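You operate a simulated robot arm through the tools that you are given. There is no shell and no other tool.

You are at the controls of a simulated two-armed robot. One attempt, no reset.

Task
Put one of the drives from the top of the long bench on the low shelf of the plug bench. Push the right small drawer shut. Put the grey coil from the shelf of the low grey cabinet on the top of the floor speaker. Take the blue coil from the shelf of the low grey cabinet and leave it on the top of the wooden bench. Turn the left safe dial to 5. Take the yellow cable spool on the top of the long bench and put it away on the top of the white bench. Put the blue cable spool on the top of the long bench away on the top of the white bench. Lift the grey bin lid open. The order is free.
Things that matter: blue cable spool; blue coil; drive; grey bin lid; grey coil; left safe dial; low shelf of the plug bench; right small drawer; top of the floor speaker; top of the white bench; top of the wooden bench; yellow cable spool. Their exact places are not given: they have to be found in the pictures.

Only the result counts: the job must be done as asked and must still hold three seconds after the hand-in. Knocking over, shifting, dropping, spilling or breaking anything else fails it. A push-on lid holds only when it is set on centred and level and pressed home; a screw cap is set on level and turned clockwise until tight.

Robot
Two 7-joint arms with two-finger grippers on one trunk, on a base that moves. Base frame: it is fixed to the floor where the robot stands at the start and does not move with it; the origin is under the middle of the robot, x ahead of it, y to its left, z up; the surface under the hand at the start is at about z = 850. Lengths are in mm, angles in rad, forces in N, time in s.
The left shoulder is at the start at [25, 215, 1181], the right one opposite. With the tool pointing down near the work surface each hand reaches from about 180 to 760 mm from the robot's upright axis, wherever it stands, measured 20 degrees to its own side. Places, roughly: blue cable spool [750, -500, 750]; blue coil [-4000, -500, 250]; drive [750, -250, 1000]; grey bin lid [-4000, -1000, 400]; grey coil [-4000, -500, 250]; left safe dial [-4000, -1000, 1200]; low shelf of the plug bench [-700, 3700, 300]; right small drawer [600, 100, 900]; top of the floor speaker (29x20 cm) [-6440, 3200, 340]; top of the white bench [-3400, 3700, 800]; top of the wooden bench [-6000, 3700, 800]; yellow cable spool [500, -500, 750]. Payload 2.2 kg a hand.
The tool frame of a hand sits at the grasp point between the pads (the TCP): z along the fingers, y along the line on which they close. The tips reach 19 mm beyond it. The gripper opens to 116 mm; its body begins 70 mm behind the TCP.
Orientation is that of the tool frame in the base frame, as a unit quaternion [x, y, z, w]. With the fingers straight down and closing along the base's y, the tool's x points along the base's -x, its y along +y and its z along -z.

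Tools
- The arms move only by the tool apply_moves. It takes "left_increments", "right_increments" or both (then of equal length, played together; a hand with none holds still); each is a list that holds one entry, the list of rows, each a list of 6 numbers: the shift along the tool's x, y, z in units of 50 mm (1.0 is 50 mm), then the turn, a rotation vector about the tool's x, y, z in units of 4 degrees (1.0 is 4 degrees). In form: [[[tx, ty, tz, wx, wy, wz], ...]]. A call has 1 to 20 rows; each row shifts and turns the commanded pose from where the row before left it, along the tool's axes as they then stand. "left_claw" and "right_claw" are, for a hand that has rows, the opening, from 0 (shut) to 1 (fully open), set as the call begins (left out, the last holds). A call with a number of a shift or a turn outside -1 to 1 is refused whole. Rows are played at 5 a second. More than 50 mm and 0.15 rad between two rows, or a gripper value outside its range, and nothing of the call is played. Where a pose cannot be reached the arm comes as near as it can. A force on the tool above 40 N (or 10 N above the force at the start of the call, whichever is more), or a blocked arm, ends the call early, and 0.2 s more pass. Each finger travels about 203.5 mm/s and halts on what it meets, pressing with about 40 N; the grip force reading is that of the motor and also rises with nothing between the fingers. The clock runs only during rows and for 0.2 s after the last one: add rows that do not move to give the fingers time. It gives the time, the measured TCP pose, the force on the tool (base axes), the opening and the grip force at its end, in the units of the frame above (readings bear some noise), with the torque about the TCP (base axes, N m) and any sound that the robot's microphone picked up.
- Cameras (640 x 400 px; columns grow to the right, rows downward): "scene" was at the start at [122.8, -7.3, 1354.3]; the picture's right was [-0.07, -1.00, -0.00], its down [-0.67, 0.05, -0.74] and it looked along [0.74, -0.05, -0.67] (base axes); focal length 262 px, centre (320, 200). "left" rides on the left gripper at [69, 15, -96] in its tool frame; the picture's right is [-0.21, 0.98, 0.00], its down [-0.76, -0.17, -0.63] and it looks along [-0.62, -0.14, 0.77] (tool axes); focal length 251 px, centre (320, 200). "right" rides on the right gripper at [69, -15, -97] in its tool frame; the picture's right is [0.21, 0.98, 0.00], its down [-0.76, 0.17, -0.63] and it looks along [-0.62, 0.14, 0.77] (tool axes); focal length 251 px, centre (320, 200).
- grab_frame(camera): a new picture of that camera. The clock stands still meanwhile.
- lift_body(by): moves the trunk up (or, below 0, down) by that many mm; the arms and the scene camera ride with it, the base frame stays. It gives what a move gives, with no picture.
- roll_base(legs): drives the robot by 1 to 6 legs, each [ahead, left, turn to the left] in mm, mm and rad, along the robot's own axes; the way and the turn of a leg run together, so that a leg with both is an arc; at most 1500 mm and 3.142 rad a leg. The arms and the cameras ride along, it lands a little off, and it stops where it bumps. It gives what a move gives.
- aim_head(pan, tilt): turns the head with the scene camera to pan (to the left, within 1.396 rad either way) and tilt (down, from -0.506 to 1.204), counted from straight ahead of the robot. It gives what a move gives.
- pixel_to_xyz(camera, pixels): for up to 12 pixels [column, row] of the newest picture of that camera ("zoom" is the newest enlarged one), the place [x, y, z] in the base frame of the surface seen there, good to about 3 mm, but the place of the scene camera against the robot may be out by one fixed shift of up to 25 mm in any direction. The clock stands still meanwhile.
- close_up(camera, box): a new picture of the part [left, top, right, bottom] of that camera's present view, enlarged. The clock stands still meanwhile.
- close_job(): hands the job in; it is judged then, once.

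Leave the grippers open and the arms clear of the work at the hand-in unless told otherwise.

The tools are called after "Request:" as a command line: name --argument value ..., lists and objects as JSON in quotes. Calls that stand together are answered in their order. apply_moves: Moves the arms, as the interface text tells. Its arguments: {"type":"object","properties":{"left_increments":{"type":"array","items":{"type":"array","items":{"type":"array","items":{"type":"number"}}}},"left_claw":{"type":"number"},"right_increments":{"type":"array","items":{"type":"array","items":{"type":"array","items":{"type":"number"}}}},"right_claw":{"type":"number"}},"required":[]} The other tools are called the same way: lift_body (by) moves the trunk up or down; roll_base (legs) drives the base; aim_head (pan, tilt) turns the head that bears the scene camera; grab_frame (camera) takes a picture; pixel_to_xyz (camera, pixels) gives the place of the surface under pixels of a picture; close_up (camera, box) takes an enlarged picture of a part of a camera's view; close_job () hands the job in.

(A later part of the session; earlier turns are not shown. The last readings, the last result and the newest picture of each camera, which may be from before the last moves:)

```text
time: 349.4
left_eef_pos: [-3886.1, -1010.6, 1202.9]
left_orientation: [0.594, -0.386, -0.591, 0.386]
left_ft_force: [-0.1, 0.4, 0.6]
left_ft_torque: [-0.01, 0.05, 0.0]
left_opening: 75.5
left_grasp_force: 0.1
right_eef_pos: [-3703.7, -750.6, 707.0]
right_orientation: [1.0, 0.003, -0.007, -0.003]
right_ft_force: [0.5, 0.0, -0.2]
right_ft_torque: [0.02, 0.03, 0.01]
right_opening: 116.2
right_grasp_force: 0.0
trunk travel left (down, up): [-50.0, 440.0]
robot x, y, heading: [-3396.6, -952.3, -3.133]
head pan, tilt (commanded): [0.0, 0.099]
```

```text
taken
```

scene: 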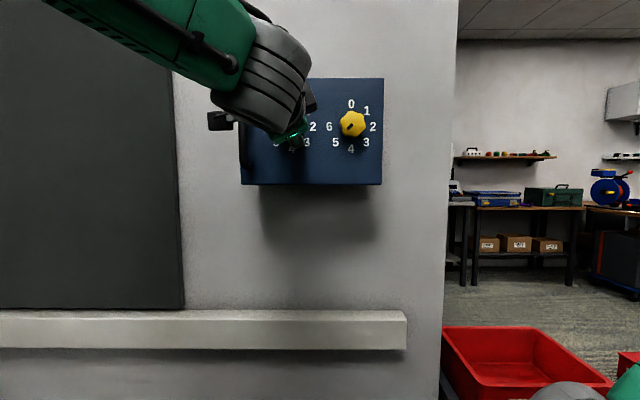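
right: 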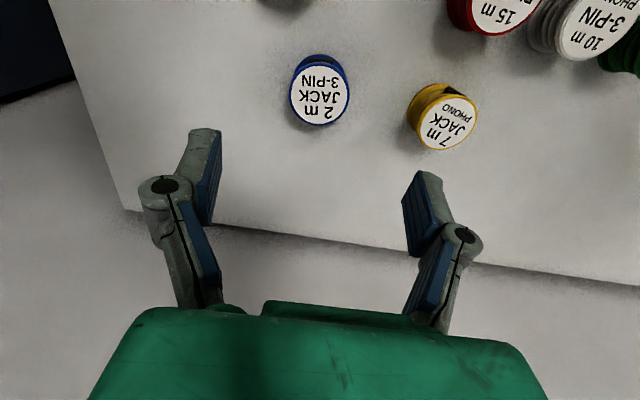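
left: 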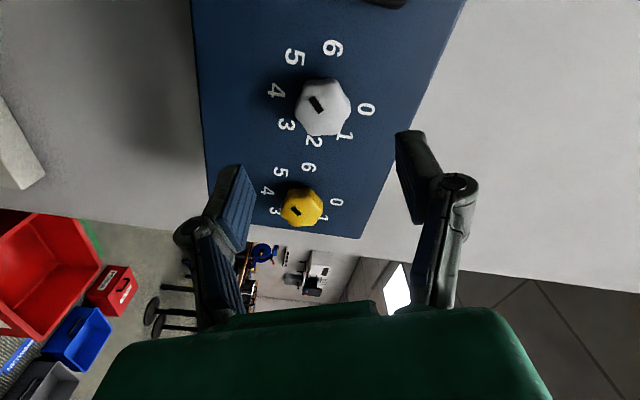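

The mark points toward 5 in the hand view. I'll rotate the wrist back to neutral, pull the hand down and away, and confirm with the scene camera.

Request:
apply_moves --left_increments '[[[0, 0, -0.2, 0, 0, -1], [0, 0, -0.2, 0, 0, -1], [0, 0, -0.2, 0, 0, -1], [0, 0, 0, 0, 0, -1], [0, 0, 0, 0, 0, -1], [0, 0, 0, 0, 0, -1], [0, 0, 0, 0, 0, -1], [0, 0, 0, 0, 0, -1], [0, 0, 0, 0, 0, -1], [0, 0, 0, 0, 0, -1], [0, 0, 0, 0, 0, -1], [0, 0, 0, 0, 0, -1], [0, 0, 0, 0, 0, -1], [0, 0, 0, 0, 0, -1], [0, 0, 0, 0, 0, -1], [0, 0, 0, 0, 0, -1], [0, 0, 0, 0, 0, -0.5]]]'

Request:
apply_moves --left_increments '[[[0.8, 0.4, 0, 0, 0, 0], [0.8, 0.4, 0, 0, 0, 0], [0.8, 0.4, 0, 0, 0, 0], [0.8, 0.4, 0, 0, 0, 0], [0, 0, 0, 0, 0, 0]]]'

Request:
close_up --camera "scene" --box '[220, 60, 400, 200]'

```text
time: 353.0
left_eef_pos: [-3855.5, -1011.3, 1204.4]
left_orientation: [0.708, 0.0, -0.706, 0.001]
left_ft_force: [0.2, 0.5, 0.3]
left_ft_torque: [0.02, -0.02, -0.02]
left_opening: 75.4
left_grasp_force: 0.1
right_eef_pos: [-3704.3, -750.9, 707.2]
right_orientation: [1.0, 0.004, -0.008, -0.004]
right_ft_force: [0.5, -0.5, -0.1]
right_ft_torque: [0.0, 0.0, 0.03]
right_opening: 115.8
right_grasp_force: 0.1
trunk travel left (down, up): [-50.0, 440.0]
robot x, y, heading: [-3399.0, -953.0, -3.136]
head pan, tilt (commanded): [0.0, 0.099]
```

```text
time: 354.2
left_eef_pos: [-3855.2, -1091.3, 1046.7]
left_orientation: [0.708, 0.0, -0.707, 0.001]
left_ft_force: [0.2, 0.0, 0.5]
left_ft_torque: [0.05, -0.01, 0.01]
left_opening: 75.6
left_grasp_force: 0.1
right_eef_pos: [-3703.4, -750.3, 708.1]
right_orientation: [1.0, 0.005, -0.008, -0.004]
right_ft_force: [0.2, -0.6, -0.2]
right_ft_torque: [0.04, -0.01, 0.01]
right_opening: 116.0
right_grasp_force: 0.1
trunk travel left (down, up): [-50.0, 440.0]
robot x, y, heading: [-3399.6, -960.1, -3.132]
head pan, tilt (commanded): [0.0, 0.099]
```

```text
2.86 times, centred on (310, 130) of scene
```

zoom: 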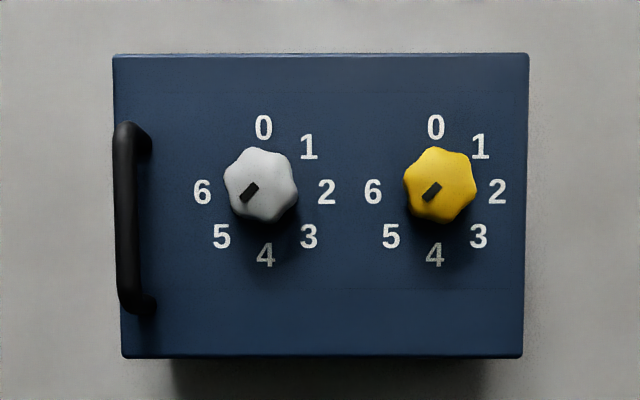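

Both marks point to 5, so the silver left dial is set. Next is the bin lid. I'll look down at the bin's handle and the yellow latch.

Request:
aim_head --pan 0 --tilt 0.85

Request:
grab_frame --camera "scene"

Request:
close_up --camera "scene" --box '[220, 180, 420, 330]'

```text
time: 355.3
left_eef_pos: [-3857.1, -1091.4, 1045.8]
left_orientation: [0.708, 0.0, -0.706, 0.002]
left_ft_force: [0.6, 0.2, -0.3]
left_ft_torque: [-0.01, 0.01, 0.02]
left_opening: 75.6
left_grasp_force: 0.0
right_eef_pos: [-3704.7, -750.3, 707.4]
right_orientation: [1.0, 0.003, -0.009, -0.003]
right_ft_force: [0.5, 0.0, 0.6]
right_ft_torque: [0.0, -0.02, -0.01]
right_opening: 115.9
right_grasp_force: 0.1
trunk travel left (down, up): [-50.0, 440.0]
robot x, y, heading: [-3401.4, -962.9, -3.134]
head pan, tilt (commanded): [0.0, 0.85]
```

```text
taken
```

scene: 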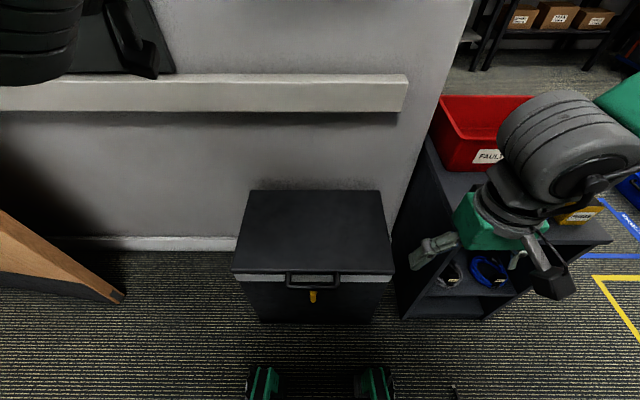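

```text
2.67 times, centred on (320, 255) of scene
```

zoom: 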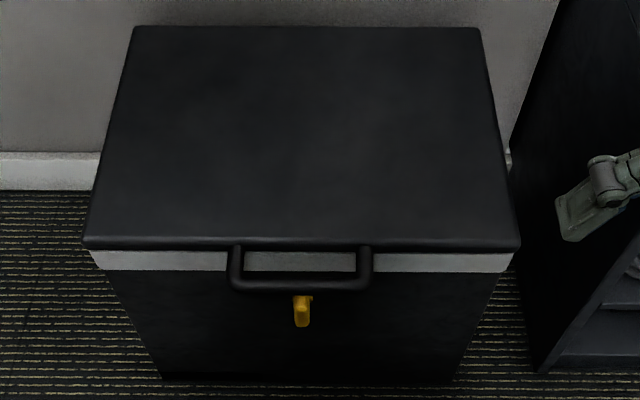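

Request:
pixel_to_xyz --camera "scene" --pixels '[[254, 193], [374, 193], [235, 267], [390, 267], [290, 286], [337, 286], [313, 287], [313, 294], [313, 300], [265, 385], [375, 385], [300, 275]]'

Request:
close_up --camera "scene" --box '[280, 260, 350, 310]'

```text
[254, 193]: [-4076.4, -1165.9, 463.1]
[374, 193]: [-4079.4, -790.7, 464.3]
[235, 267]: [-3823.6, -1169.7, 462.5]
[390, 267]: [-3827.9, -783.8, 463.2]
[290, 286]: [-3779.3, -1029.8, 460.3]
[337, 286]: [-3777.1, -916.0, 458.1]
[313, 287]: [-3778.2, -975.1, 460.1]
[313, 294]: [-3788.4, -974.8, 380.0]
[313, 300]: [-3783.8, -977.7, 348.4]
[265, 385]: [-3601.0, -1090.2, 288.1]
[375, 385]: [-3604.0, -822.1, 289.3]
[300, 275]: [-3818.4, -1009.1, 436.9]
```

```text
8.00 times, centred on (315, 285) of scene
```

zoom: 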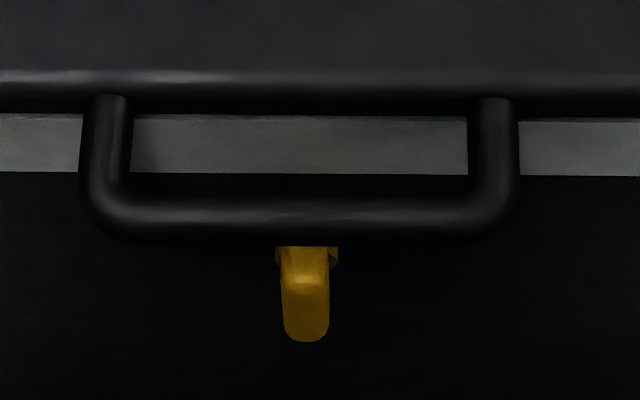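

Before planning the pull, I want to see whether the loose cable behind my right side has stayed in place after I crossed it.

Request:
aim_head --pan -1.35 --tilt 0.75

Request:
grab_frame --camera "scene"

Request:
grab_frame --camera "right"

```text
time: 356.8
left_eef_pos: [-3855.9, -1092.0, 1045.4]
left_orientation: [0.708, 0.0, -0.706, 0.001]
left_ft_force: [0.2, -1.0, -1.1]
left_ft_torque: [0.03, 0.01, -0.03]
left_opening: 75.7
left_grasp_force: 0.0
right_eef_pos: [-3703.8, -750.5, 707.5]
right_orientation: [1.0, 0.004, -0.008, -0.004]
right_ft_force: [0.1, -0.1, 0.4]
right_ft_torque: [-0.04, 0.02, -0.02]
right_opening: 116.0
right_grasp_force: 0.1
trunk travel left (down, up): [-50.0, 440.0]
robot x, y, heading: [-3396.4, -954.4, -3.134]
head pan, tilt (commanded): [-1.349, 0.75]
```

```text
taken
```

scene: 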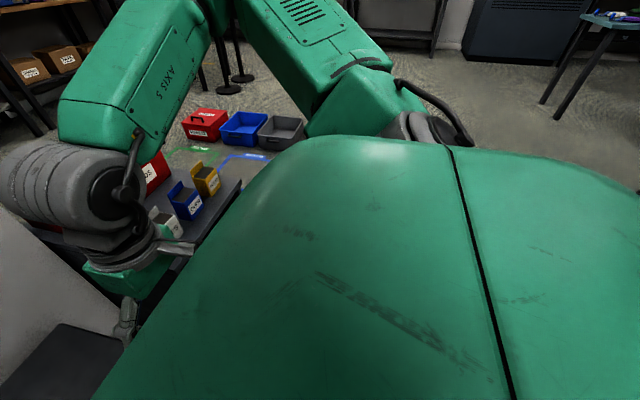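

```text
taken
```

right: 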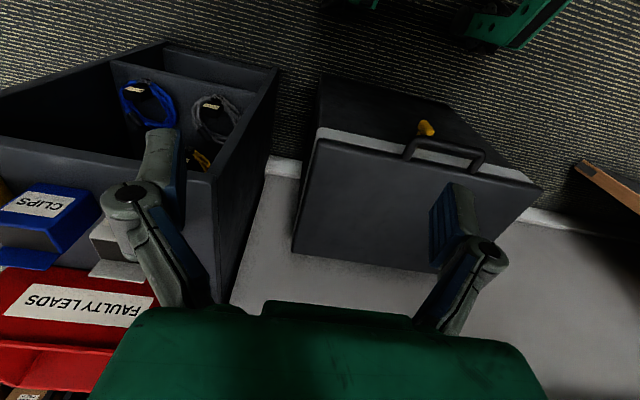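

The cable isn't visible from here and nothing else looks disturbed. For the lid I'll grip the handle bar with the left hand pointing down and closing along x, then follow the arc. First I'll bring the left hand from horizontal back to vertical while lowering.

Request:
apply_moves --left_increments '[[[0.4, 0, -0.1, 0, 1, 0], [0.406, 0, -0.072, 0, 1, 0], [0.41, 0, -0.043, 0, 1, 0], [0.412, 0, -0.015, 0, 1, 0], [0.412, 0, 0.014, 0, 1, 0], [0.41, 0, 0.043, 0, 1, 0], [0.406, 0, 0.071, 0, 1, 0], [0.4, 0, 0.099, 0, 1, 0], [0.392, 0, 0.127, 0, 1, 0], [0.382, 0, 0.154, 0, 1, 0], [0.371, 0, 0.181, 0, 1, 0], [0.357, 0, 0.206, 0, 1, 0], [0.342, 0, 0.23, 0, 1, 0], [0.325, 0, 0.254, 0, 1, 0], [0.307, 0, 0.276, 0, 1, 0], [0.287, 0, 0.296, 0, 1, 0], [0.265, 0, 0.316, 0, 1, 0], [0.243, 0, 0.333, 0, 1, 0], [0.219, 0, 0.349, 0, 1, 0], [0.194, 0, 0.364, 0, 1, 0]]]' --left_claw 0.65

Request:
apply_moves --left_increments '[[[0.168, 0, 0.377, 0, 1, 0], [0.142, 0, 0.388, 0, 1, 0], [0, 0, 0, 0, 0.5, 0], [0, 0, 0, 0, 0, 0]]]' --left_claw 0.65

Request:
aim_head --pan 0 --tilt 0.85

Request:
grab_frame --camera "scene"

```text
time: 361.0
left_eef_pos: [-3755.7, -1090.0, 644.9]
left_orientation: [0.996, 0.0, -0.085, 0.002]
left_ft_force: [0.3, -0.4, 0.0]
left_ft_torque: [-0.01, 0.06, 0.01]
left_opening: 75.3
left_grasp_force: 0.0
right_eef_pos: [-3703.9, -750.1, 707.6]
right_orientation: [1.0, 0.004, -0.007, -0.003]
right_ft_force: [-0.2, -0.5, -0.6]
right_ft_torque: [0.02, 0.02, 0.02]
right_opening: 115.7
right_grasp_force: 0.1
trunk travel left (down, up): [-50.0, 440.0]
robot x, y, heading: [-3400.5, -956.6, -3.138]
head pan, tilt (commanded): [-1.349, 0.75]
```

```text
time: 362.0
left_eef_pos: [-3744.5, -1092.2, 606.4]
left_orientation: [1.0, 0.001, 0.002, 0.002]
left_ft_force: [-0.1, 0.2, 0.4]
left_ft_torque: [0.04, -0.01, 0.01]
left_opening: 75.3
left_grasp_force: 0.0
right_eef_pos: [-3703.6, -750.4, 708.1]
right_orientation: [1.0, 0.003, -0.008, -0.004]
right_ft_force: [0.4, 1.2, -0.1]
right_ft_torque: [-0.02, 0.0, 0.03]
right_opening: 115.8
right_grasp_force: 0.0
trunk travel left (down, up): [-50.0, 440.0]
robot x, y, heading: [-3393.6, -956.1, -3.131]
head pan, tilt (commanded): [-1.349, 0.75]
```

```text
time: 363.5
left_eef_pos: [-3745.4, -1090.7, 607.0]
left_orientation: [1.0, 0.002, 0.001, 0.002]
left_ft_force: [-0.3, -0.3, -0.3]
left_ft_torque: [-0.01, 0.02, 0.0]
left_opening: 75.4
left_grasp_force: 0.1
right_eef_pos: [-3702.9, -750.5, 707.3]
right_orientation: [1.0, 0.003, -0.008, -0.003]
right_ft_force: [1.1, -0.2, 0.3]
right_ft_torque: [-0.04, 0.0, -0.01]
right_opening: 116.0
right_grasp_force: 0.0
trunk travel left (down, up): [-50.0, 440.0]
robot x, y, heading: [-3394.4, -959.5, -3.133]
head pan, tilt (commanded): [0.0, 0.85]
```

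```text
taken
```

scene: 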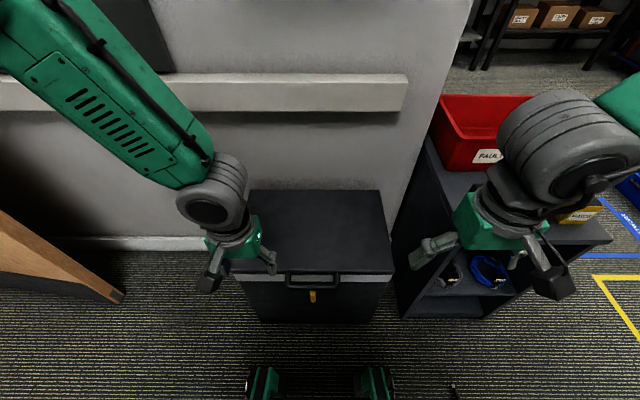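

Request:
grab_frame --camera "left"

Request:
apply_moves --left_increments '[[[0, 0, 0, 0, 0, 1], [0, 0, 0, 0, 0, 1], [0, 0, 0, 0, 0, 1], [0, 0, 0, 0, 0, 1], [0, 0, 0, 0, 0, 1], [0, 0, 0, 0, 0, 1], [0, 0, 0, 0, 0, 1], [0, 0, 0, 0, 0, 1], [0, 0, 0, 0, 0, 1], [0, 0, 0, 0, 0, 1], [0, 0, 0, 0, 0, 1], [0, 0, 0, 0, 0, 1], [0, 0, 0, 0, 0, 1], [0, 0, 0, 0, 0, 1], [0, 0, 0, 0, 0, 1], [0, 0, 0, 0, 0, 1], [0, 0, 0, 0, 0, 1], [0, 0, 0, 0, 0, 1], [0, 0, 0, 0, 0, 1], [0, 0, 0, 0, 0, 1]]]' --left_claw 0.65

Request:
apply_moves --left_increments '[[[0, 0, 0, 0, 0, 1], [0, 0, 0, 0, 0, 1], [0, 0, 0, 0, 0, 0.5], [0, 0, 0, 0, 0, 0]]]' --left_claw 0.65

Request:
grab_frame --camera "left"

```text
taken
```

left: 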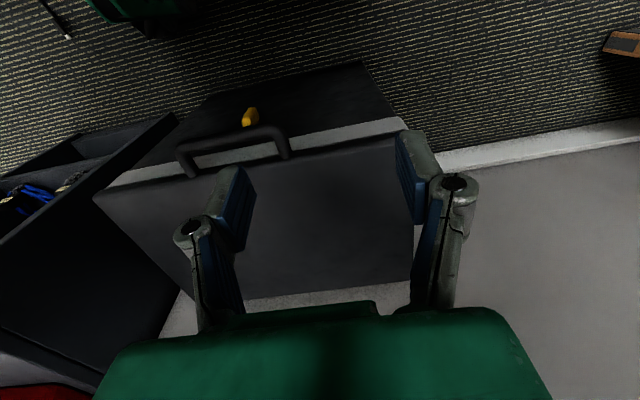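

```text
time: 367.7
left_eef_pos: [-3743.8, -1091.6, 605.6]
left_orientation: [0.766, -0.642, 0.002, 0.001]
left_ft_force: [0.2, -0.2, 0.1]
left_ft_torque: [-0.02, -0.01, 0.0]
left_opening: 75.2
left_grasp_force: 0.0
right_eef_pos: [-3702.5, -749.9, 707.5]
right_orientation: [1.0, 0.004, -0.008, -0.003]
right_ft_force: [-0.2, 0.1, 0.7]
right_ft_torque: [0.02, 0.02, -0.02]
right_opening: 116.2
right_grasp_force: 0.0
trunk travel left (down, up): [-50.0, 440.0]
robot x, y, heading: [-3399.5, -955.9, -3.134]
head pan, tilt (commanded): [0.0, 0.85]
```

```text
time: 368.7
left_eef_pos: [-3743.5, -1092.3, 606.7]
left_orientation: [0.707, -0.707, 0.002, 0.0]
left_ft_force: [0.4, 0.3, -0.1]
left_ft_torque: [-0.02, -0.02, 0.02]
left_opening: 75.5
left_grasp_force: 0.0
right_eef_pos: [-3703.4, -749.7, 707.8]
right_orientation: [1.0, 0.003, -0.007, -0.002]
right_ft_force: [0.3, 0.7, 0.4]
right_ft_torque: [-0.01, -0.01, 0.0]
right_opening: 115.9
right_grasp_force: 0.0
trunk travel left (down, up): [-50.0, 440.0]
robot x, y, heading: [-3397.5, -958.0, -3.134]
head pan, tilt (commanded): [0.0, 0.85]
```

```text
taken
```

left: 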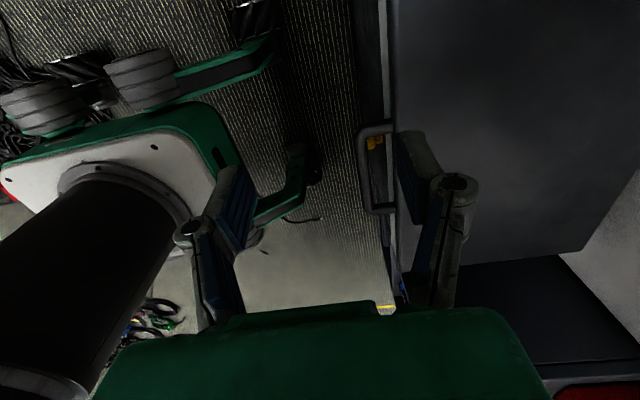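

I can see my base with its outrigger wheels, and a loose cable bit at about (300,218). I'll measure it to check whether it moved, along with the handle bar at (375,170).

Request:
pixel_to_xyz --camera "left" --pixels '[[288, 219], [302, 218], [318, 219], [264, 251], [366, 165], [380, 128], [382, 207], [376, 143], [362, 150], [280, 180], [390, 60]]'

Request:
close_up --camera "left" --box '[230, 150, 340, 280]'

Request:
close_up --camera "left" --box '[340, 100, 440, 230]'

```text
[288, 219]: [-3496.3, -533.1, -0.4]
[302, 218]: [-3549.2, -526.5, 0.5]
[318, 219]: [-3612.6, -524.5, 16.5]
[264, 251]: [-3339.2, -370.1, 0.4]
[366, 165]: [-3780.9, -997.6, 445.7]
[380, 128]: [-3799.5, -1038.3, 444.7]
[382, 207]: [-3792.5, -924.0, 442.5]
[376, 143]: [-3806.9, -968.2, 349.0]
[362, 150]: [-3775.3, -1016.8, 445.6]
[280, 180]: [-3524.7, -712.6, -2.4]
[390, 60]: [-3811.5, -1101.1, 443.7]
```

```text
3.08 times, centred on (285, 215) of left
```

zoom: 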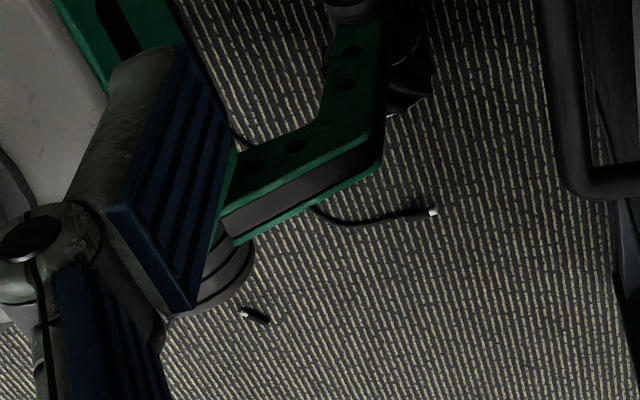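

```text
3.08 times, centred on (390, 165) of left
```

zoom: 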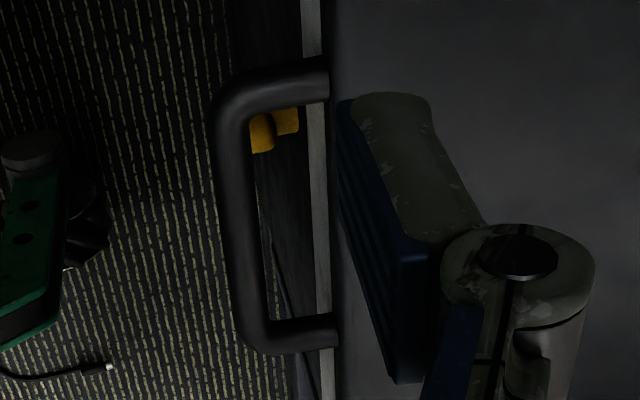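

The cable end reads (-3612,-524) here against about (-3624,-502) before, so within camera error it hasn't moved. The bar centre is about x=-3779, y=-981, z≈439. I'll check the finger thickness, to be sure one fits between the bar and the lid.

Request:
pixel_to_xyz --camera "left" --pixels '[[399, 140], [425, 134], [413, 132], [405, 185], [436, 175], [226, 172], [250, 180], [238, 168]]'

```text
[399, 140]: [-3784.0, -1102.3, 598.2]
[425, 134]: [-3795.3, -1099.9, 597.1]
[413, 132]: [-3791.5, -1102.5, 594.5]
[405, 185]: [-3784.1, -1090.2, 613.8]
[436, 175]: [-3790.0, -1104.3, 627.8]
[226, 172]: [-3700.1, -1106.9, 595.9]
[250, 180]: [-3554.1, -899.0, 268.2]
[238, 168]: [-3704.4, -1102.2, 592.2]
```

The finger tips are about 12 mm thick, so one fits in the roughly 29 mm gap. I'll move above the bar with a narrow 36 mm opening.

Request:
apply_moves --left_increments '[[[-0.555, 0.143, 0.435, 0, 0, 0], [-0.555, 0.143, 0.435, 0, 0, 0], [-0.555, 0.143, 0.435, 0, 0, 0], [-0.555, 0.143, 0.435, 0, 0, 0], [0, 0, 0, 0, 0, 0]]]' --left_claw 0.31

Request:
grab_frame --camera "left"

Request:
pixel_to_xyz --camera "left" --pixels '[[320, 60], [320, 80], [320, 100], [320, 120], [345, 100], [300, 100]]'

```text
time: 369.9
left_eef_pos: [-3773.5, -981.3, 518.3]
left_orientation: [0.711, -0.704, 0.0, -0.002]
left_ft_force: [0.7, 0.3, -0.3]
left_ft_torque: [-0.03, 0.0, 0.02]
left_opening: 36.0
left_grasp_force: 0.0
right_eef_pos: [-3703.5, -750.3, 707.8]
right_orientation: [1.0, 0.004, -0.007, -0.004]
right_ft_force: [0.7, 0.8, 1.0]
right_ft_torque: [-0.02, 0.0, 0.02]
right_opening: 116.2
right_grasp_force: 0.1
trunk travel left (down, up): [-50.0, 440.0]
robot x, y, heading: [-3399.3, -956.4, -3.135]
head pan, tilt (commanded): [0.0, 0.85]
```

```text
taken
```

left: 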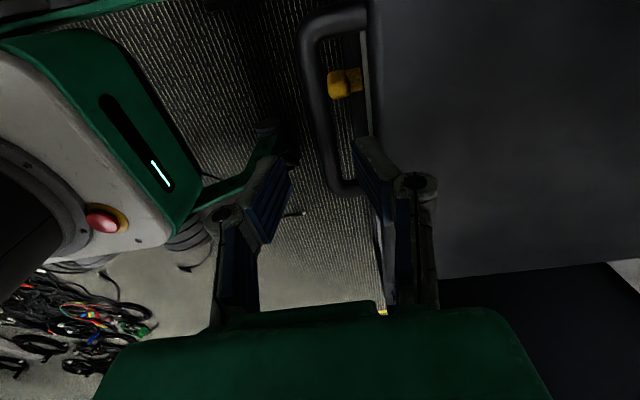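

```text
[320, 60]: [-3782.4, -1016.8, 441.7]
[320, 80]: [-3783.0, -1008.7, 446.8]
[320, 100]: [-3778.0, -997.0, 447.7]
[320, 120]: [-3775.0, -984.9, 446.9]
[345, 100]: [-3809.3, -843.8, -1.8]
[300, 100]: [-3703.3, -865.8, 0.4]
```

The bar's centre is at x≈-3778 with its top at z≈447. I'll descend about 78 mm so the bar lies between the pads.

Request:
apply_moves --left_increments '[[[0, 0, 0.4, 0, 0, 0], [0, 0, 0.4, 0, 0, 0], [0, 0, 0.4, 0, 0, 0], [0, 0, 0.25, 0, 0, 0], [0, 0, 0.1, 0, 0, 0], [0, 0, 0, 0, 0, 0]]]' --left_claw 0.31

Request:
grab_frame --camera "left"

Request:
grab_frame --camera "scene"

```text
time: 371.3
left_eef_pos: [-3773.1, -981.3, 439.5]
left_orientation: [0.708, -0.706, 0.002, 0.0]
left_ft_force: [-0.4, 0.2, -0.2]
left_ft_torque: [0.01, 0.02, -0.02]
left_opening: 36.0
left_grasp_force: 0.1
right_eef_pos: [-3704.8, -749.8, 707.5]
right_orientation: [1.0, 0.004, -0.008, -0.004]
right_ft_force: [-0.2, 0.0, 0.2]
right_ft_torque: [-0.05, 0.02, 0.01]
right_opening: 116.2
right_grasp_force: 0.0
trunk travel left (down, up): [-50.0, 440.0]
robot x, y, heading: [-3396.4, -955.4, -3.136]
head pan, tilt (commanded): [0.0, 0.85]
```

```text
taken
```

left: 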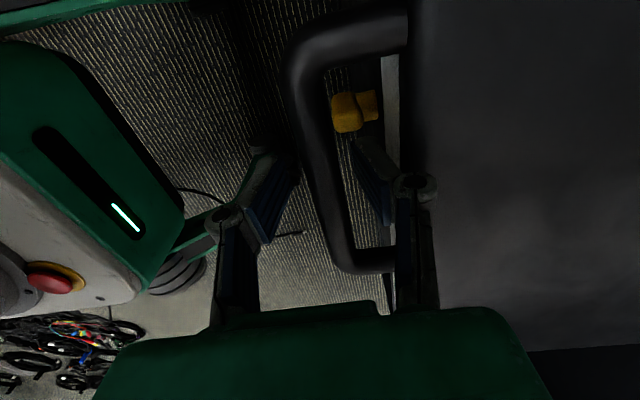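

```text
taken
```

scene: 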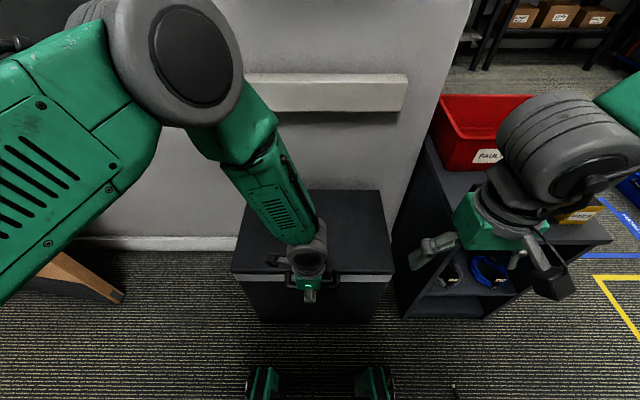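

The bar lies between the fingers. I'll centre by 4 mm and close.

Request:
apply_moves --left_increments '[[[0, 0.08, 0, 0, 0, 0], [0, 0, 0, 0, 0, 0]]]' --left_claw 0.31

Request:
apply_moves --left_increments '[[[0, 0, 0, 0, 0, 0], [0, 0, 0, 0, 0, 0], [0, 0, 0, 0, 0, 0]]]' --left_claw 0

```text
time: 371.9
left_eef_pos: [-3774.6, -981.2, 440.0]
left_orientation: [0.708, -0.706, 0.003, -0.001]
left_ft_force: [9.7, -0.5, 1.9]
left_ft_torque: [0.01, 0.16, 0.0]
left_opening: 31.1
left_grasp_force: 0.1
right_eef_pos: [-3704.1, -750.7, 709.2]
right_orientation: [1.0, 0.004, -0.008, -0.004]
right_ft_force: [-0.7, 0.1, 0.0]
right_ft_torque: [-0.02, -0.03, 0.0]
right_opening: 116.2
right_grasp_force: 0.0
trunk travel left (down, up): [-50.0, 440.0]
robot x, y, heading: [-3398.8, -958.2, -3.132]
head pan, tilt (commanded): [0.0, 0.85]
```

```text
time: 372.7
left_eef_pos: [-3775.2, -981.7, 441.0]
left_orientation: [0.708, -0.706, 0.002, 0.001]
left_ft_force: [6.2, -0.8, -1.8]
left_ft_torque: [0.19, -0.03, 0.43]
left_opening: 8.8
left_grasp_force: 36.1
right_eef_pos: [-3703.4, -750.7, 708.4]
right_orientation: [1.0, 0.004, -0.008, -0.004]
right_ft_force: [0.1, -0.4, -0.4]
right_ft_torque: [-0.03, -0.02, 0.04]
right_opening: 116.1
right_grasp_force: 0.1
trunk travel left (down, up): [-50.0, 440.0]
robot x, y, heading: [-3397.7, -954.7, -3.136]
head pan, tilt (commanded): [0.0, 0.85]
```

Request:
grab_frame --camera "left"

Request:
close_up --camera "scene" --box '[250, 230, 370, 320]'

```text
taken
```

left: 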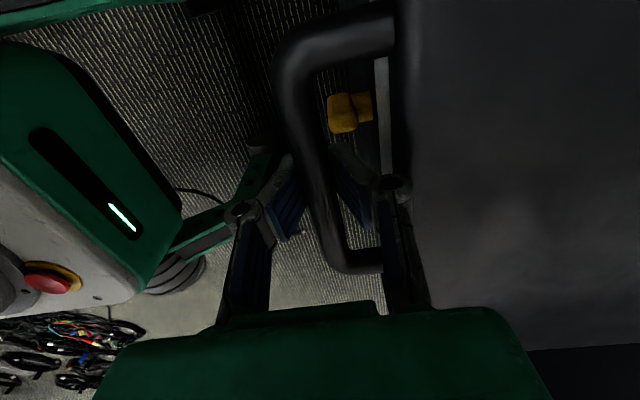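

```text
4.44 times, centred on (310, 275) of scene
```

zoom: 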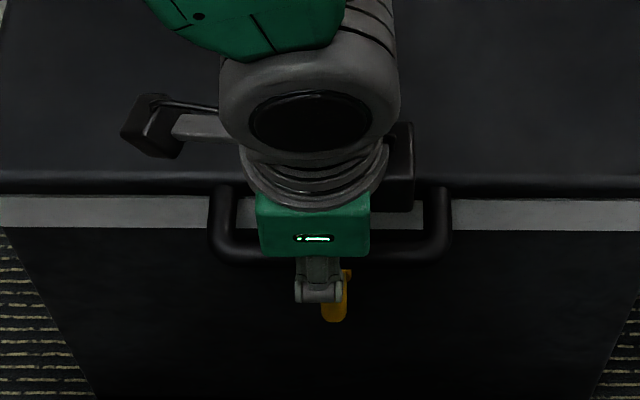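

The bar is between the fingers, and the grip reads 36 N at 8.8 mm. I'll try a first gentle lift of about 12 mm and watch the force for signs of a latch.

Request:
apply_moves --left_increments '[[[0, 0, -0.08, 0, 0, 0], [0, 0, -0.08, 0, 0, 0], [0, 0, -0.08, 0, 0, 0], [0, 0, 0, 0, 0, 0]]]' --left_claw 0

Request:
grab_frame --camera "left"

Request:
close_up --camera "scene" --box '[220, 180, 420, 330]'

```text
time: 373.7
left_eef_pos: [-3775.7, -982.3, 453.1]
left_orientation: [0.708, -0.707, 0.003, 0.0]
left_ft_force: [4.3, -3.2, -1.6]
left_ft_torque: [-0.34, -0.01, 0.32]
left_opening: 8.3
left_grasp_force: 36.4
right_eef_pos: [-3703.2, -750.2, 708.4]
right_orientation: [1.0, 0.003, -0.008, -0.004]
right_ft_force: [0.3, -0.2, 0.2]
right_ft_torque: [0.01, -0.02, 0.01]
right_opening: 115.9
right_grasp_force: 0.0
trunk travel left (down, up): [-50.0, 440.0]
robot x, y, heading: [-3392.8, -956.5, -3.138]
head pan, tilt (commanded): [0.0, 0.85]
```

```text
taken
```

left: 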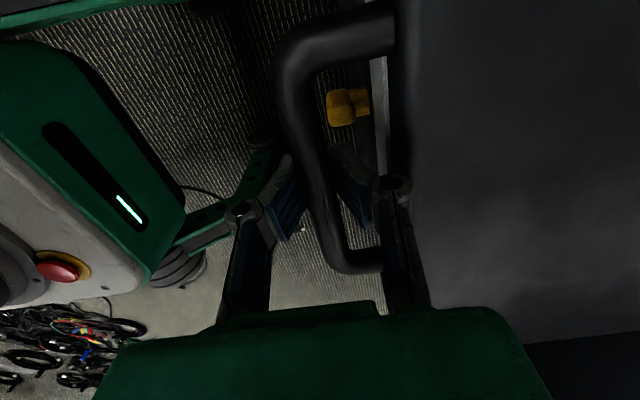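

```text
2.67 times, centred on (320, 255) of scene
```

zoom: 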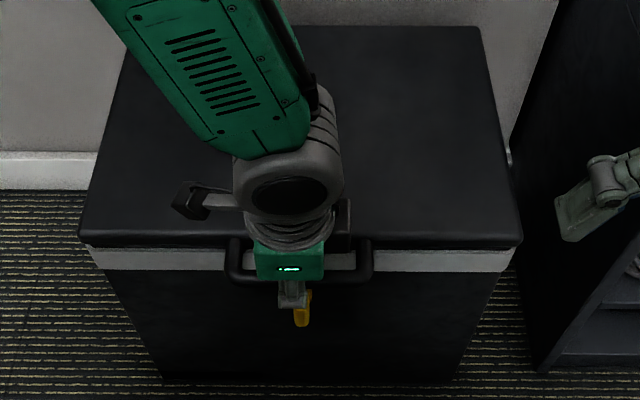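

The lid rises freely with no latch. I'll continue along the arc (hinge at about x=-4080, radius about 302 mm) up to roughly 30°.

Request:
apply_moves --left_increments '[[[0, 0.033, -0.42, 0, 0, 0], [0, 0.062, -0.416, 0, 0, 0], [0, 0.092, -0.412, 0, 0, 0], [0, 0.12, -0.404, 0, 0, 0], [0, 0.148, -0.396, 0, 0, 0], [0, 0.174, -0.384, 0, 0, 0], [0, 0.202, -0.37, 0, 0, 0], [0, 0, 0, 0, 0, 0]]]' --left_claw 0

Request:
grab_frame --camera "scene"

Request:
grab_frame --camera "left"

```text
time: 375.5
left_eef_pos: [-3821.4, -981.5, 593.5]
left_orientation: [0.708, -0.707, 0.001, 0.0]
left_ft_force: [-22.2, 1.9, -15.4]
left_ft_torque: [-0.17, -0.09, 0.02]
left_opening: 6.1
left_grasp_force: 33.5
right_eef_pos: [-3705.0, -750.0, 705.7]
right_orientation: [1.0, 0.004, -0.007, -0.003]
right_ft_force: [0.1, 0.0, -0.6]
right_ft_torque: [0.0, -0.01, 0.01]
right_opening: 116.0
right_grasp_force: 0.0
trunk travel left (down, up): [-50.0, 440.0]
robot x, y, heading: [-3399.9, -954.0, -3.135]
head pan, tilt (commanded): [0.0, 0.85]
```

```text
taken
```

scene: 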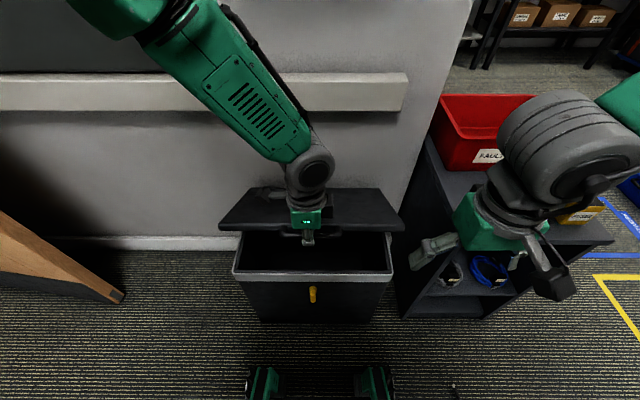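

```text
taken
```

left: 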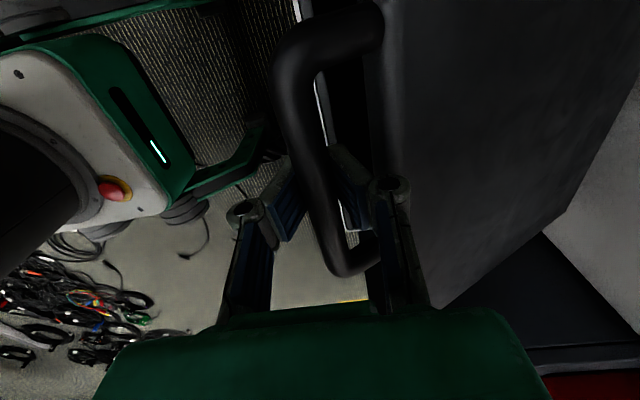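

The lid is open about 30°, and the tool feels -22 N in x, so the arc should go slightly more toward -x. I'll relax by 6 mm in that direction and read the force.

Request:
apply_moves --left_increments '[[[0, 0.12, 0, 0, 0, 0], [0, 0, 0, 0, 0, 0]]]' --left_claw 0

Request:
close_up --camera "scene" --box '[210, 160, 420, 310]'

Request:
pixel_to_xyz --camera "scene" --pixels '[[225, 222], [400, 222], [250, 190], [370, 190], [240, 225], [380, 225], [235, 205]]'

```text
time: 376.1
left_eef_pos: [-3822.2, -981.2, 592.1]
left_orientation: [0.708, -0.707, 0.004, -0.001]
left_ft_force: [8.1, 0.0, 1.4]
left_ft_torque: [0.12, 0.01, 0.25]
left_opening: 6.0
left_grasp_force: 34.1
right_eef_pos: [-3702.0, -751.0, 708.7]
right_orientation: [1.0, 0.004, -0.007, -0.004]
right_ft_force: [-0.2, 0.0, -0.7]
right_ft_torque: [-0.01, 0.01, 0.01]
right_opening: 116.0
right_grasp_force: 0.1
trunk travel left (down, up): [-50.0, 440.0]
robot x, y, heading: [-3398.0, -953.6, -3.135]
head pan, tilt (commanded): [0.0, 0.85]
```

```text
2.67 times, centred on (315, 235) of scene
```

zoom: 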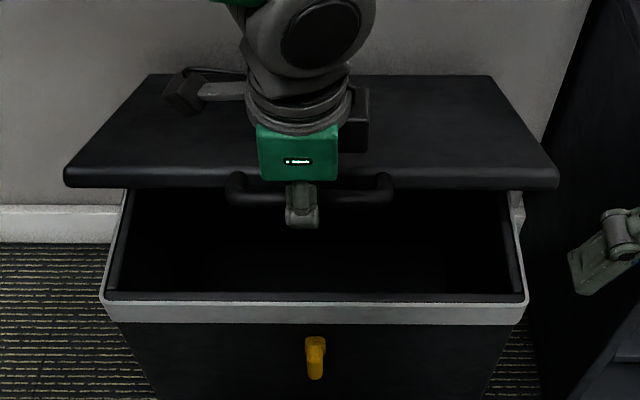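

```text
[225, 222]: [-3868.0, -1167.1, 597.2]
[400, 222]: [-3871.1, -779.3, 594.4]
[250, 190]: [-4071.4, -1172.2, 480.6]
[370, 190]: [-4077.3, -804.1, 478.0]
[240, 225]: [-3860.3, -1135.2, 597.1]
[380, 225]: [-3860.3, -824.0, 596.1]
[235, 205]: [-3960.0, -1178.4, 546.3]
```

The fit gives a hinge at about x=-4110 and a bar radius of about 332 mm. I'll continue the arc while tilting the hand forward, so the gripper keeps clear of the wall rail. First up to about 52°.

Request:
apply_moves --left_increments '[[[0, 0.128, -0.478, -1, 0, 0], [0, 0.286, -0.365, -1, 0, 0], [0, 0.334, -0.323, -1, 0, 0], [0, 0.375, -0.272, -1, 0, 0], [0, 0.408, -0.218, -1, 0, 0], [0, 0.437, -0.158, -1, 0, 0], [0, 0, 0, 0, 0, 0]]]' --left_claw 0

Request:
grab_frame --camera "scene"

Request:
grab_frame --camera "left"

```text
time: 376.5
left_eef_pos: [-3838.2, -981.3, 614.6]
left_orientation: [0.707, -0.706, -0.028, 0.026]
left_ft_force: [-29.7, 6.2, -22.6]
left_ft_torque: [-0.99, -0.1, 0.18]
left_opening: 5.9
left_grasp_force: 32.6
right_eef_pos: [-3702.5, -749.8, 707.0]
right_orientation: [1.0, 0.004, -0.008, -0.004]
right_ft_force: [0.0, 0.6, -0.1]
right_ft_torque: [-0.02, 0.01, 0.01]
right_opening: 115.8
right_grasp_force: 0.0
trunk travel left (down, up): [-50.0, 440.0]
robot x, y, heading: [-3397.7, -955.4, -3.138]
head pan, tilt (commanded): [0.0, 0.85]
stopped in row 2 (left hand): the force on the tool passed its limit at 55 N (the readings are from after the stop); the commanded pose is now the measured one
```

```text
taken
```

scene: 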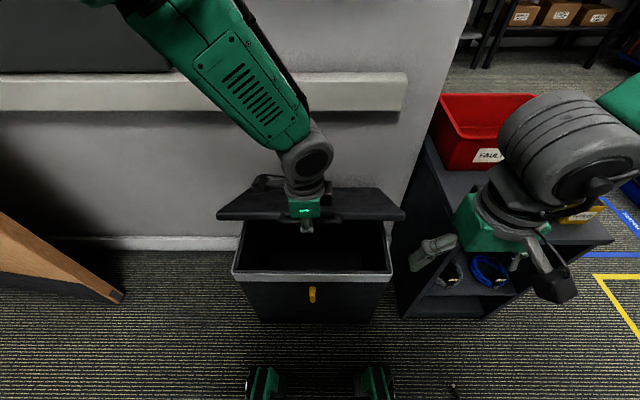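

```text
taken
```

left: 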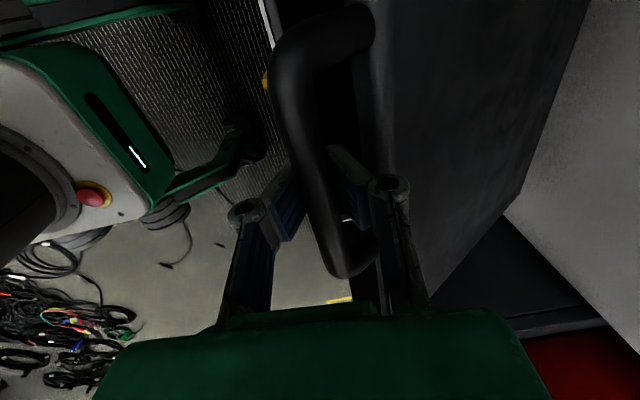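

It stopped with a pull toward the hinge, so the radius is smaller. The fit gives a hinge at (-4080,432) and radius about 302. I'll continue slowly with the corrected arc, tilting at the lid's own rate.

Request:
apply_moves --left_increments '[[[0, 0.116, -0.1, -0.36, 0, 0], [0, 0.116, -0.1, -0.36, 0, 0], [0, 0.16, -0.137, -0.5, 0, 0], [0, 0.16, -0.137, -0.5, 0, 0], [0, 0, 0, 0, 0, 0]]]' --left_claw 0

```text
time: 377.4
left_eef_pos: [-3856.1, -982.0, 634.9]
left_orientation: [0.706, -0.704, -0.063, 0.054]
left_ft_force: [-44.9, 10.5, -40.7]
left_ft_torque: [0.45, -0.2, 0.16]
left_opening: 6.0
left_grasp_force: 32.6
right_eef_pos: [-3702.0, -751.4, 709.4]
right_orientation: [1.0, 0.003, -0.009, -0.004]
right_ft_force: [-0.3, -0.3, 0.2]
right_ft_torque: [0.0, -0.04, 0.01]
right_opening: 116.0
right_grasp_force: 0.1
trunk travel left (down, up): [-50.0, 440.0]
robot x, y, heading: [-3399.0, -956.4, -3.14]
head pan, tilt (commanded): [0.0, 0.85]
stopped in row 4 (left hand): the force on the tool passed its limit at 50 N (the readings are from after the stop); the commanded pose is now the measured one
```

It stopped again with about 60 N of pull toward the hinge. I need to see how the bar sits in the fingers, so I'll look closely.

Request:
close_up --camera "left" --box '[230, 60, 430, 300]'

Request:
close_up --camera "scene" --box '[250, 160, 370, 260]'

Request:
grab_frame --camera "right"

```text
1.67 times, centred on (330, 180) of left
```

zoom: 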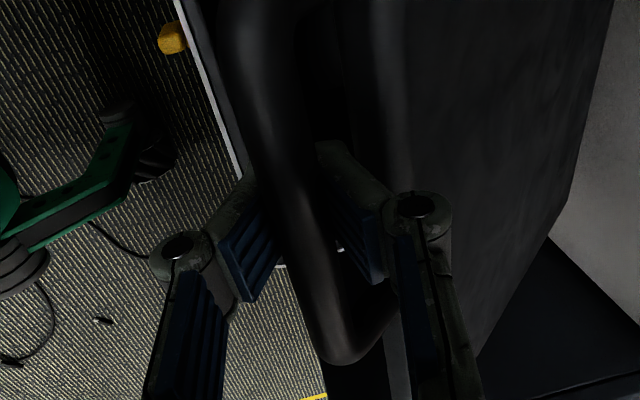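

```text
4.00 times, centred on (310, 210) of scene
```

zoom: 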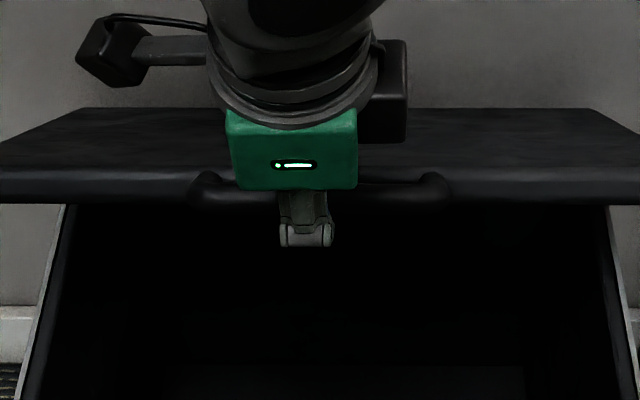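

```text
taken
```

right: 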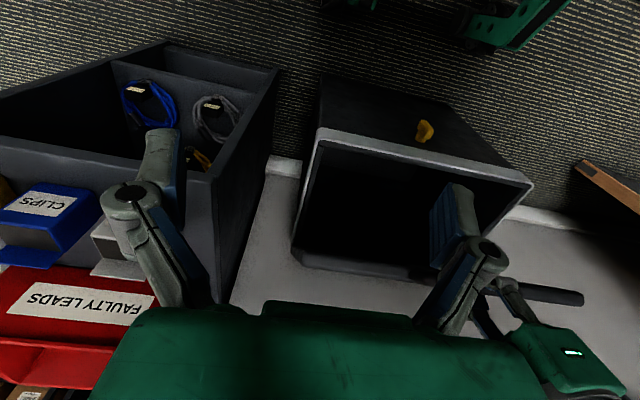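

The scene view suggests the bar slid up into the recess between the pads and the palm, so it's caged rather than pinched, and the hand is jamming against the lid edge. I'll relieve the tension a few mm toward the hinge, tilt the hand further about the bar, and read the force.

Request:
apply_moves --left_increments '[[[0, 0.037, 0.046, 0, 0, 0], [0, 0, 0, 0, 0, 0]]]' --left_claw 0

Request:
apply_moves --left_increments '[[[0, 0.042, 0, -0.7, 0, 0], [0, 0.042, 0, -0.7, 0, 0], [0, 0, 0, 0, 0, 0]]]' --left_claw 0

```text
time: 378.0
left_eef_pos: [-3855.4, -982.3, 634.3]
left_orientation: [0.706, -0.704, -0.061, 0.056]
left_ft_force: [-40.6, 12.2, -35.2]
left_ft_torque: [0.52, -0.17, 0.24]
left_opening: 6.1
left_grasp_force: 32.6
right_eef_pos: [-3700.4, -751.9, 709.8]
right_orientation: [1.0, 0.004, -0.009, -0.004]
right_ft_force: [0.7, -0.2, 0.0]
right_ft_torque: [0.03, -0.01, 0.02]
right_opening: 115.8
right_grasp_force: 0.0
trunk travel left (down, up): [-50.0, 440.0]
robot x, y, heading: [-3401.0, -956.6, -3.132]
head pan, tilt (commanded): [0.0, 0.85]
```

```text
time: 378.8
left_eef_pos: [-3863.1, -992.1, 639.5]
left_orientation: [0.723, -0.68, -0.104, 0.064]
left_ft_force: [-12.4, 26.9, -15.6]
left_ft_torque: [-0.52, -0.09, -0.89]
left_opening: 5.7
left_grasp_force: 32.0
right_eef_pos: [-3698.6, -753.8, 710.5]
right_orientation: [1.0, 0.003, -0.011, -0.005]
right_ft_force: [-0.7, -0.2, 0.1]
right_ft_torque: [-0.02, 0.0, 0.01]
right_opening: 116.0
right_grasp_force: 0.0
trunk travel left (down, up): [-50.0, 440.0]
robot x, y, heading: [-3397.4, -957.2, -3.136]
head pan, tilt (commanded): [0.0, 0.85]
```

The hand shifted sideways with +27 N in y, so something is off. I'll look at the whole arm before going on.

Request:
grab_frame --camera "scene"

Request:
grab_frame --camera "left"

Request:
aim_head --pan 0.4 --tilt 0.4

Request:
grab_frame --camera "scene"

```text
taken
```

scene: 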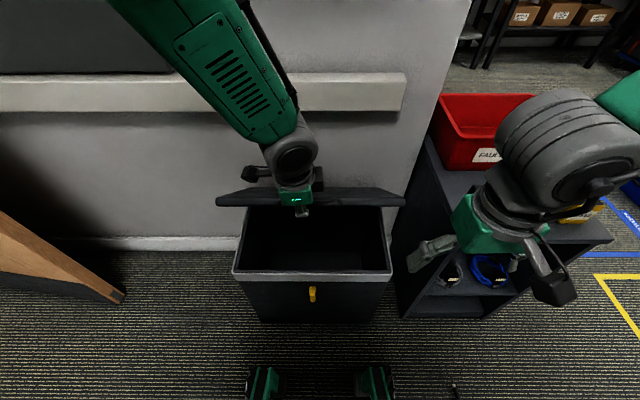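

```text
taken
```

left: 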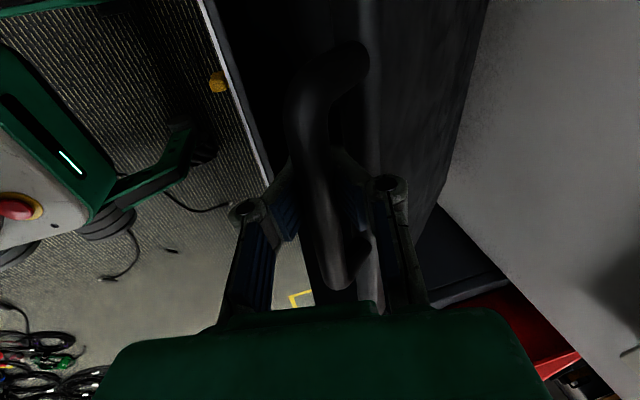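

```text
time: 379.7
left_eef_pos: [-3866.2, -990.9, 642.2]
left_orientation: [0.725, -0.678, -0.105, 0.067]
left_ft_force: [-17.0, 14.3, -20.7]
left_ft_torque: [-0.68, -0.23, -0.96]
left_opening: 6.0
left_grasp_force: 31.5
right_eef_pos: [-3699.1, -752.6, 710.7]
right_orientation: [1.0, 0.003, -0.011, -0.005]
right_ft_force: [-0.5, 0.6, -0.4]
right_ft_torque: [0.0, 0.05, 0.01]
right_opening: 116.0
right_grasp_force: 0.1
trunk travel left (down, up): [-50.0, 440.0]
robot x, y, heading: [-3398.3, -957.4, -3.137]
head pan, tilt (commanded): [0.4, 0.4]
```

```text
taken
```

scene: 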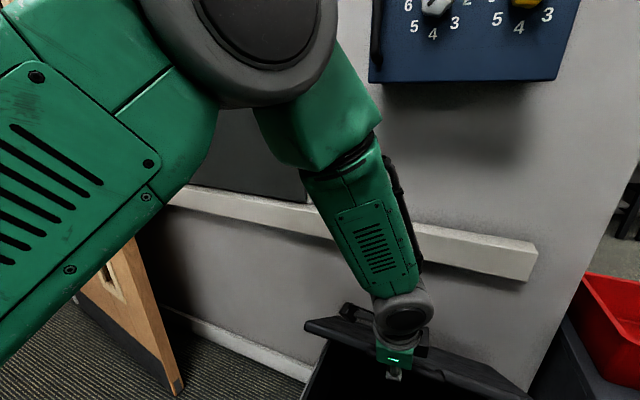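

The arm isn't touching the wall. The bar is caged against the palm and jams as the lid rotates. A cleaner way is to support the lid from beneath with the right hand (closed fist, tilted forward), then free the left hand and push the lid on. I'll bring the closed right hand down and forward to the right part of the lid at y≈-850.

Request:
apply_moves --right_increments '[[[-0.126, 0.122, 0.238, 0, -1, 0], [-0.109, 0.122, 0.246, 0, -1, 0], [-0.092, 0.122, 0.253, 0, -1, 0], [-0.074, 0.122, 0.259, 0, -1, 0], [-0.055, 0.122, 0.264, 0, -1, 0], [-0.037, 0.122, 0.267, 0, -1, 0], [-0.018, 0.122, 0.269, 0, -1, 0], [0, 0.122, 0.269, 0, -1, 0], [0.019, 0.122, 0.269, 0, -1, 0], [0.038, 0.122, 0.267, 0, -1, 0], [0.056, 0.122, 0.263, 0, -1, 0], [0.075, 0.122, 0.259, 0, -1, 0], [0.093, 0.122, 0.253, 0, -1, 0], [0.11, 0.122, 0.246, 0, -1, 0], [0.127, 0.122, 0.237, 0, -1, 0], [0.143, 0.122, 0.228, 0, -1, 0], [0, 0, 0, 0, 0, 0]]]' --right_claw 0

Request:
aim_head --pan 0 --tilt 0.8

Request:
grab_frame --camera "scene"

Request:
grab_frame --camera "right"

```text
time: 382.3
left_eef_pos: [-3870.6, -992.5, 648.1]
left_orientation: [0.729, -0.673, -0.115, 0.062]
left_ft_force: [-33.3, 19.2, -34.7]
left_ft_torque: [0.68, -0.3, -1.07]
left_opening: 6.2
left_grasp_force: 31.7
right_eef_pos: [-3784.0, -829.5, 566.0]
right_orientation: [0.906, 0.006, -0.423, -0.003]
right_ft_force: [1.6, 0.5, -0.8]
right_ft_torque: [0.02, -0.01, -0.01]
right_opening: 0.0
right_grasp_force: 28.5
right hand out of reach, approached as far as the arm can: row 3, 4
trunk travel left (down, up): [-50.0, 440.0]
robot x, y, heading: [-3398.6, -953.6, -3.135]
head pan, tilt (commanded): [0.4, 0.4]
stopped in row 13 (left hand): the force on the tool passed its limit at 41 N (the readings are from after the stop); the commanded pose is now the measured one
```

```text
time: 383.2
left_eef_pos: [-3869.5, -993.8, 647.1]
left_orientation: [0.729, -0.672, -0.113, 0.06]
left_ft_force: [-44.0, 19.6, -46.0]
left_ft_torque: [-0.11, -0.35, -0.98]
left_opening: 5.7
left_grasp_force: 32.4
right_eef_pos: [-3784.1, -831.5, 566.6]
right_orientation: [0.906, 0.005, -0.423, -0.003]
right_ft_force: [1.1, 0.2, 0.4]
right_ft_torque: [0.02, 0.0, 0.0]
right_opening: 0.1
right_grasp_force: 28.6
trunk travel left (down, up): [-50.0, 440.0]
robot x, y, heading: [-3399.7, -953.7, -3.135]
head pan, tilt (commanded): [0.0, 0.799]
```

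```text
taken
```

scene: 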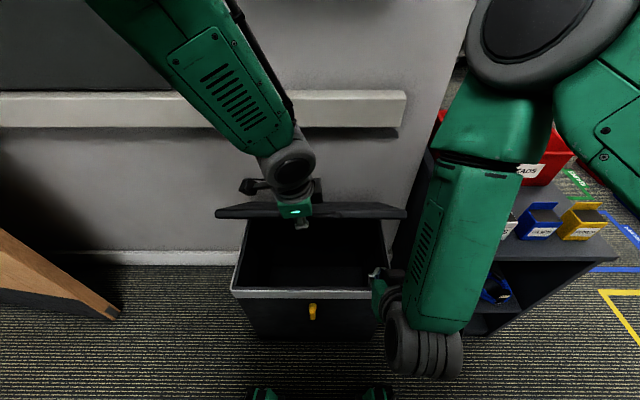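

```text
taken
```

right: 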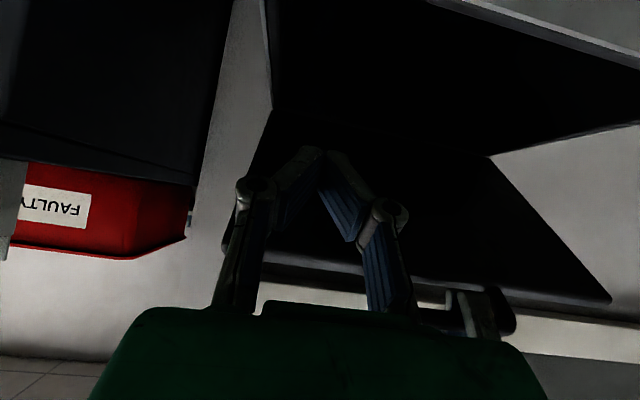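

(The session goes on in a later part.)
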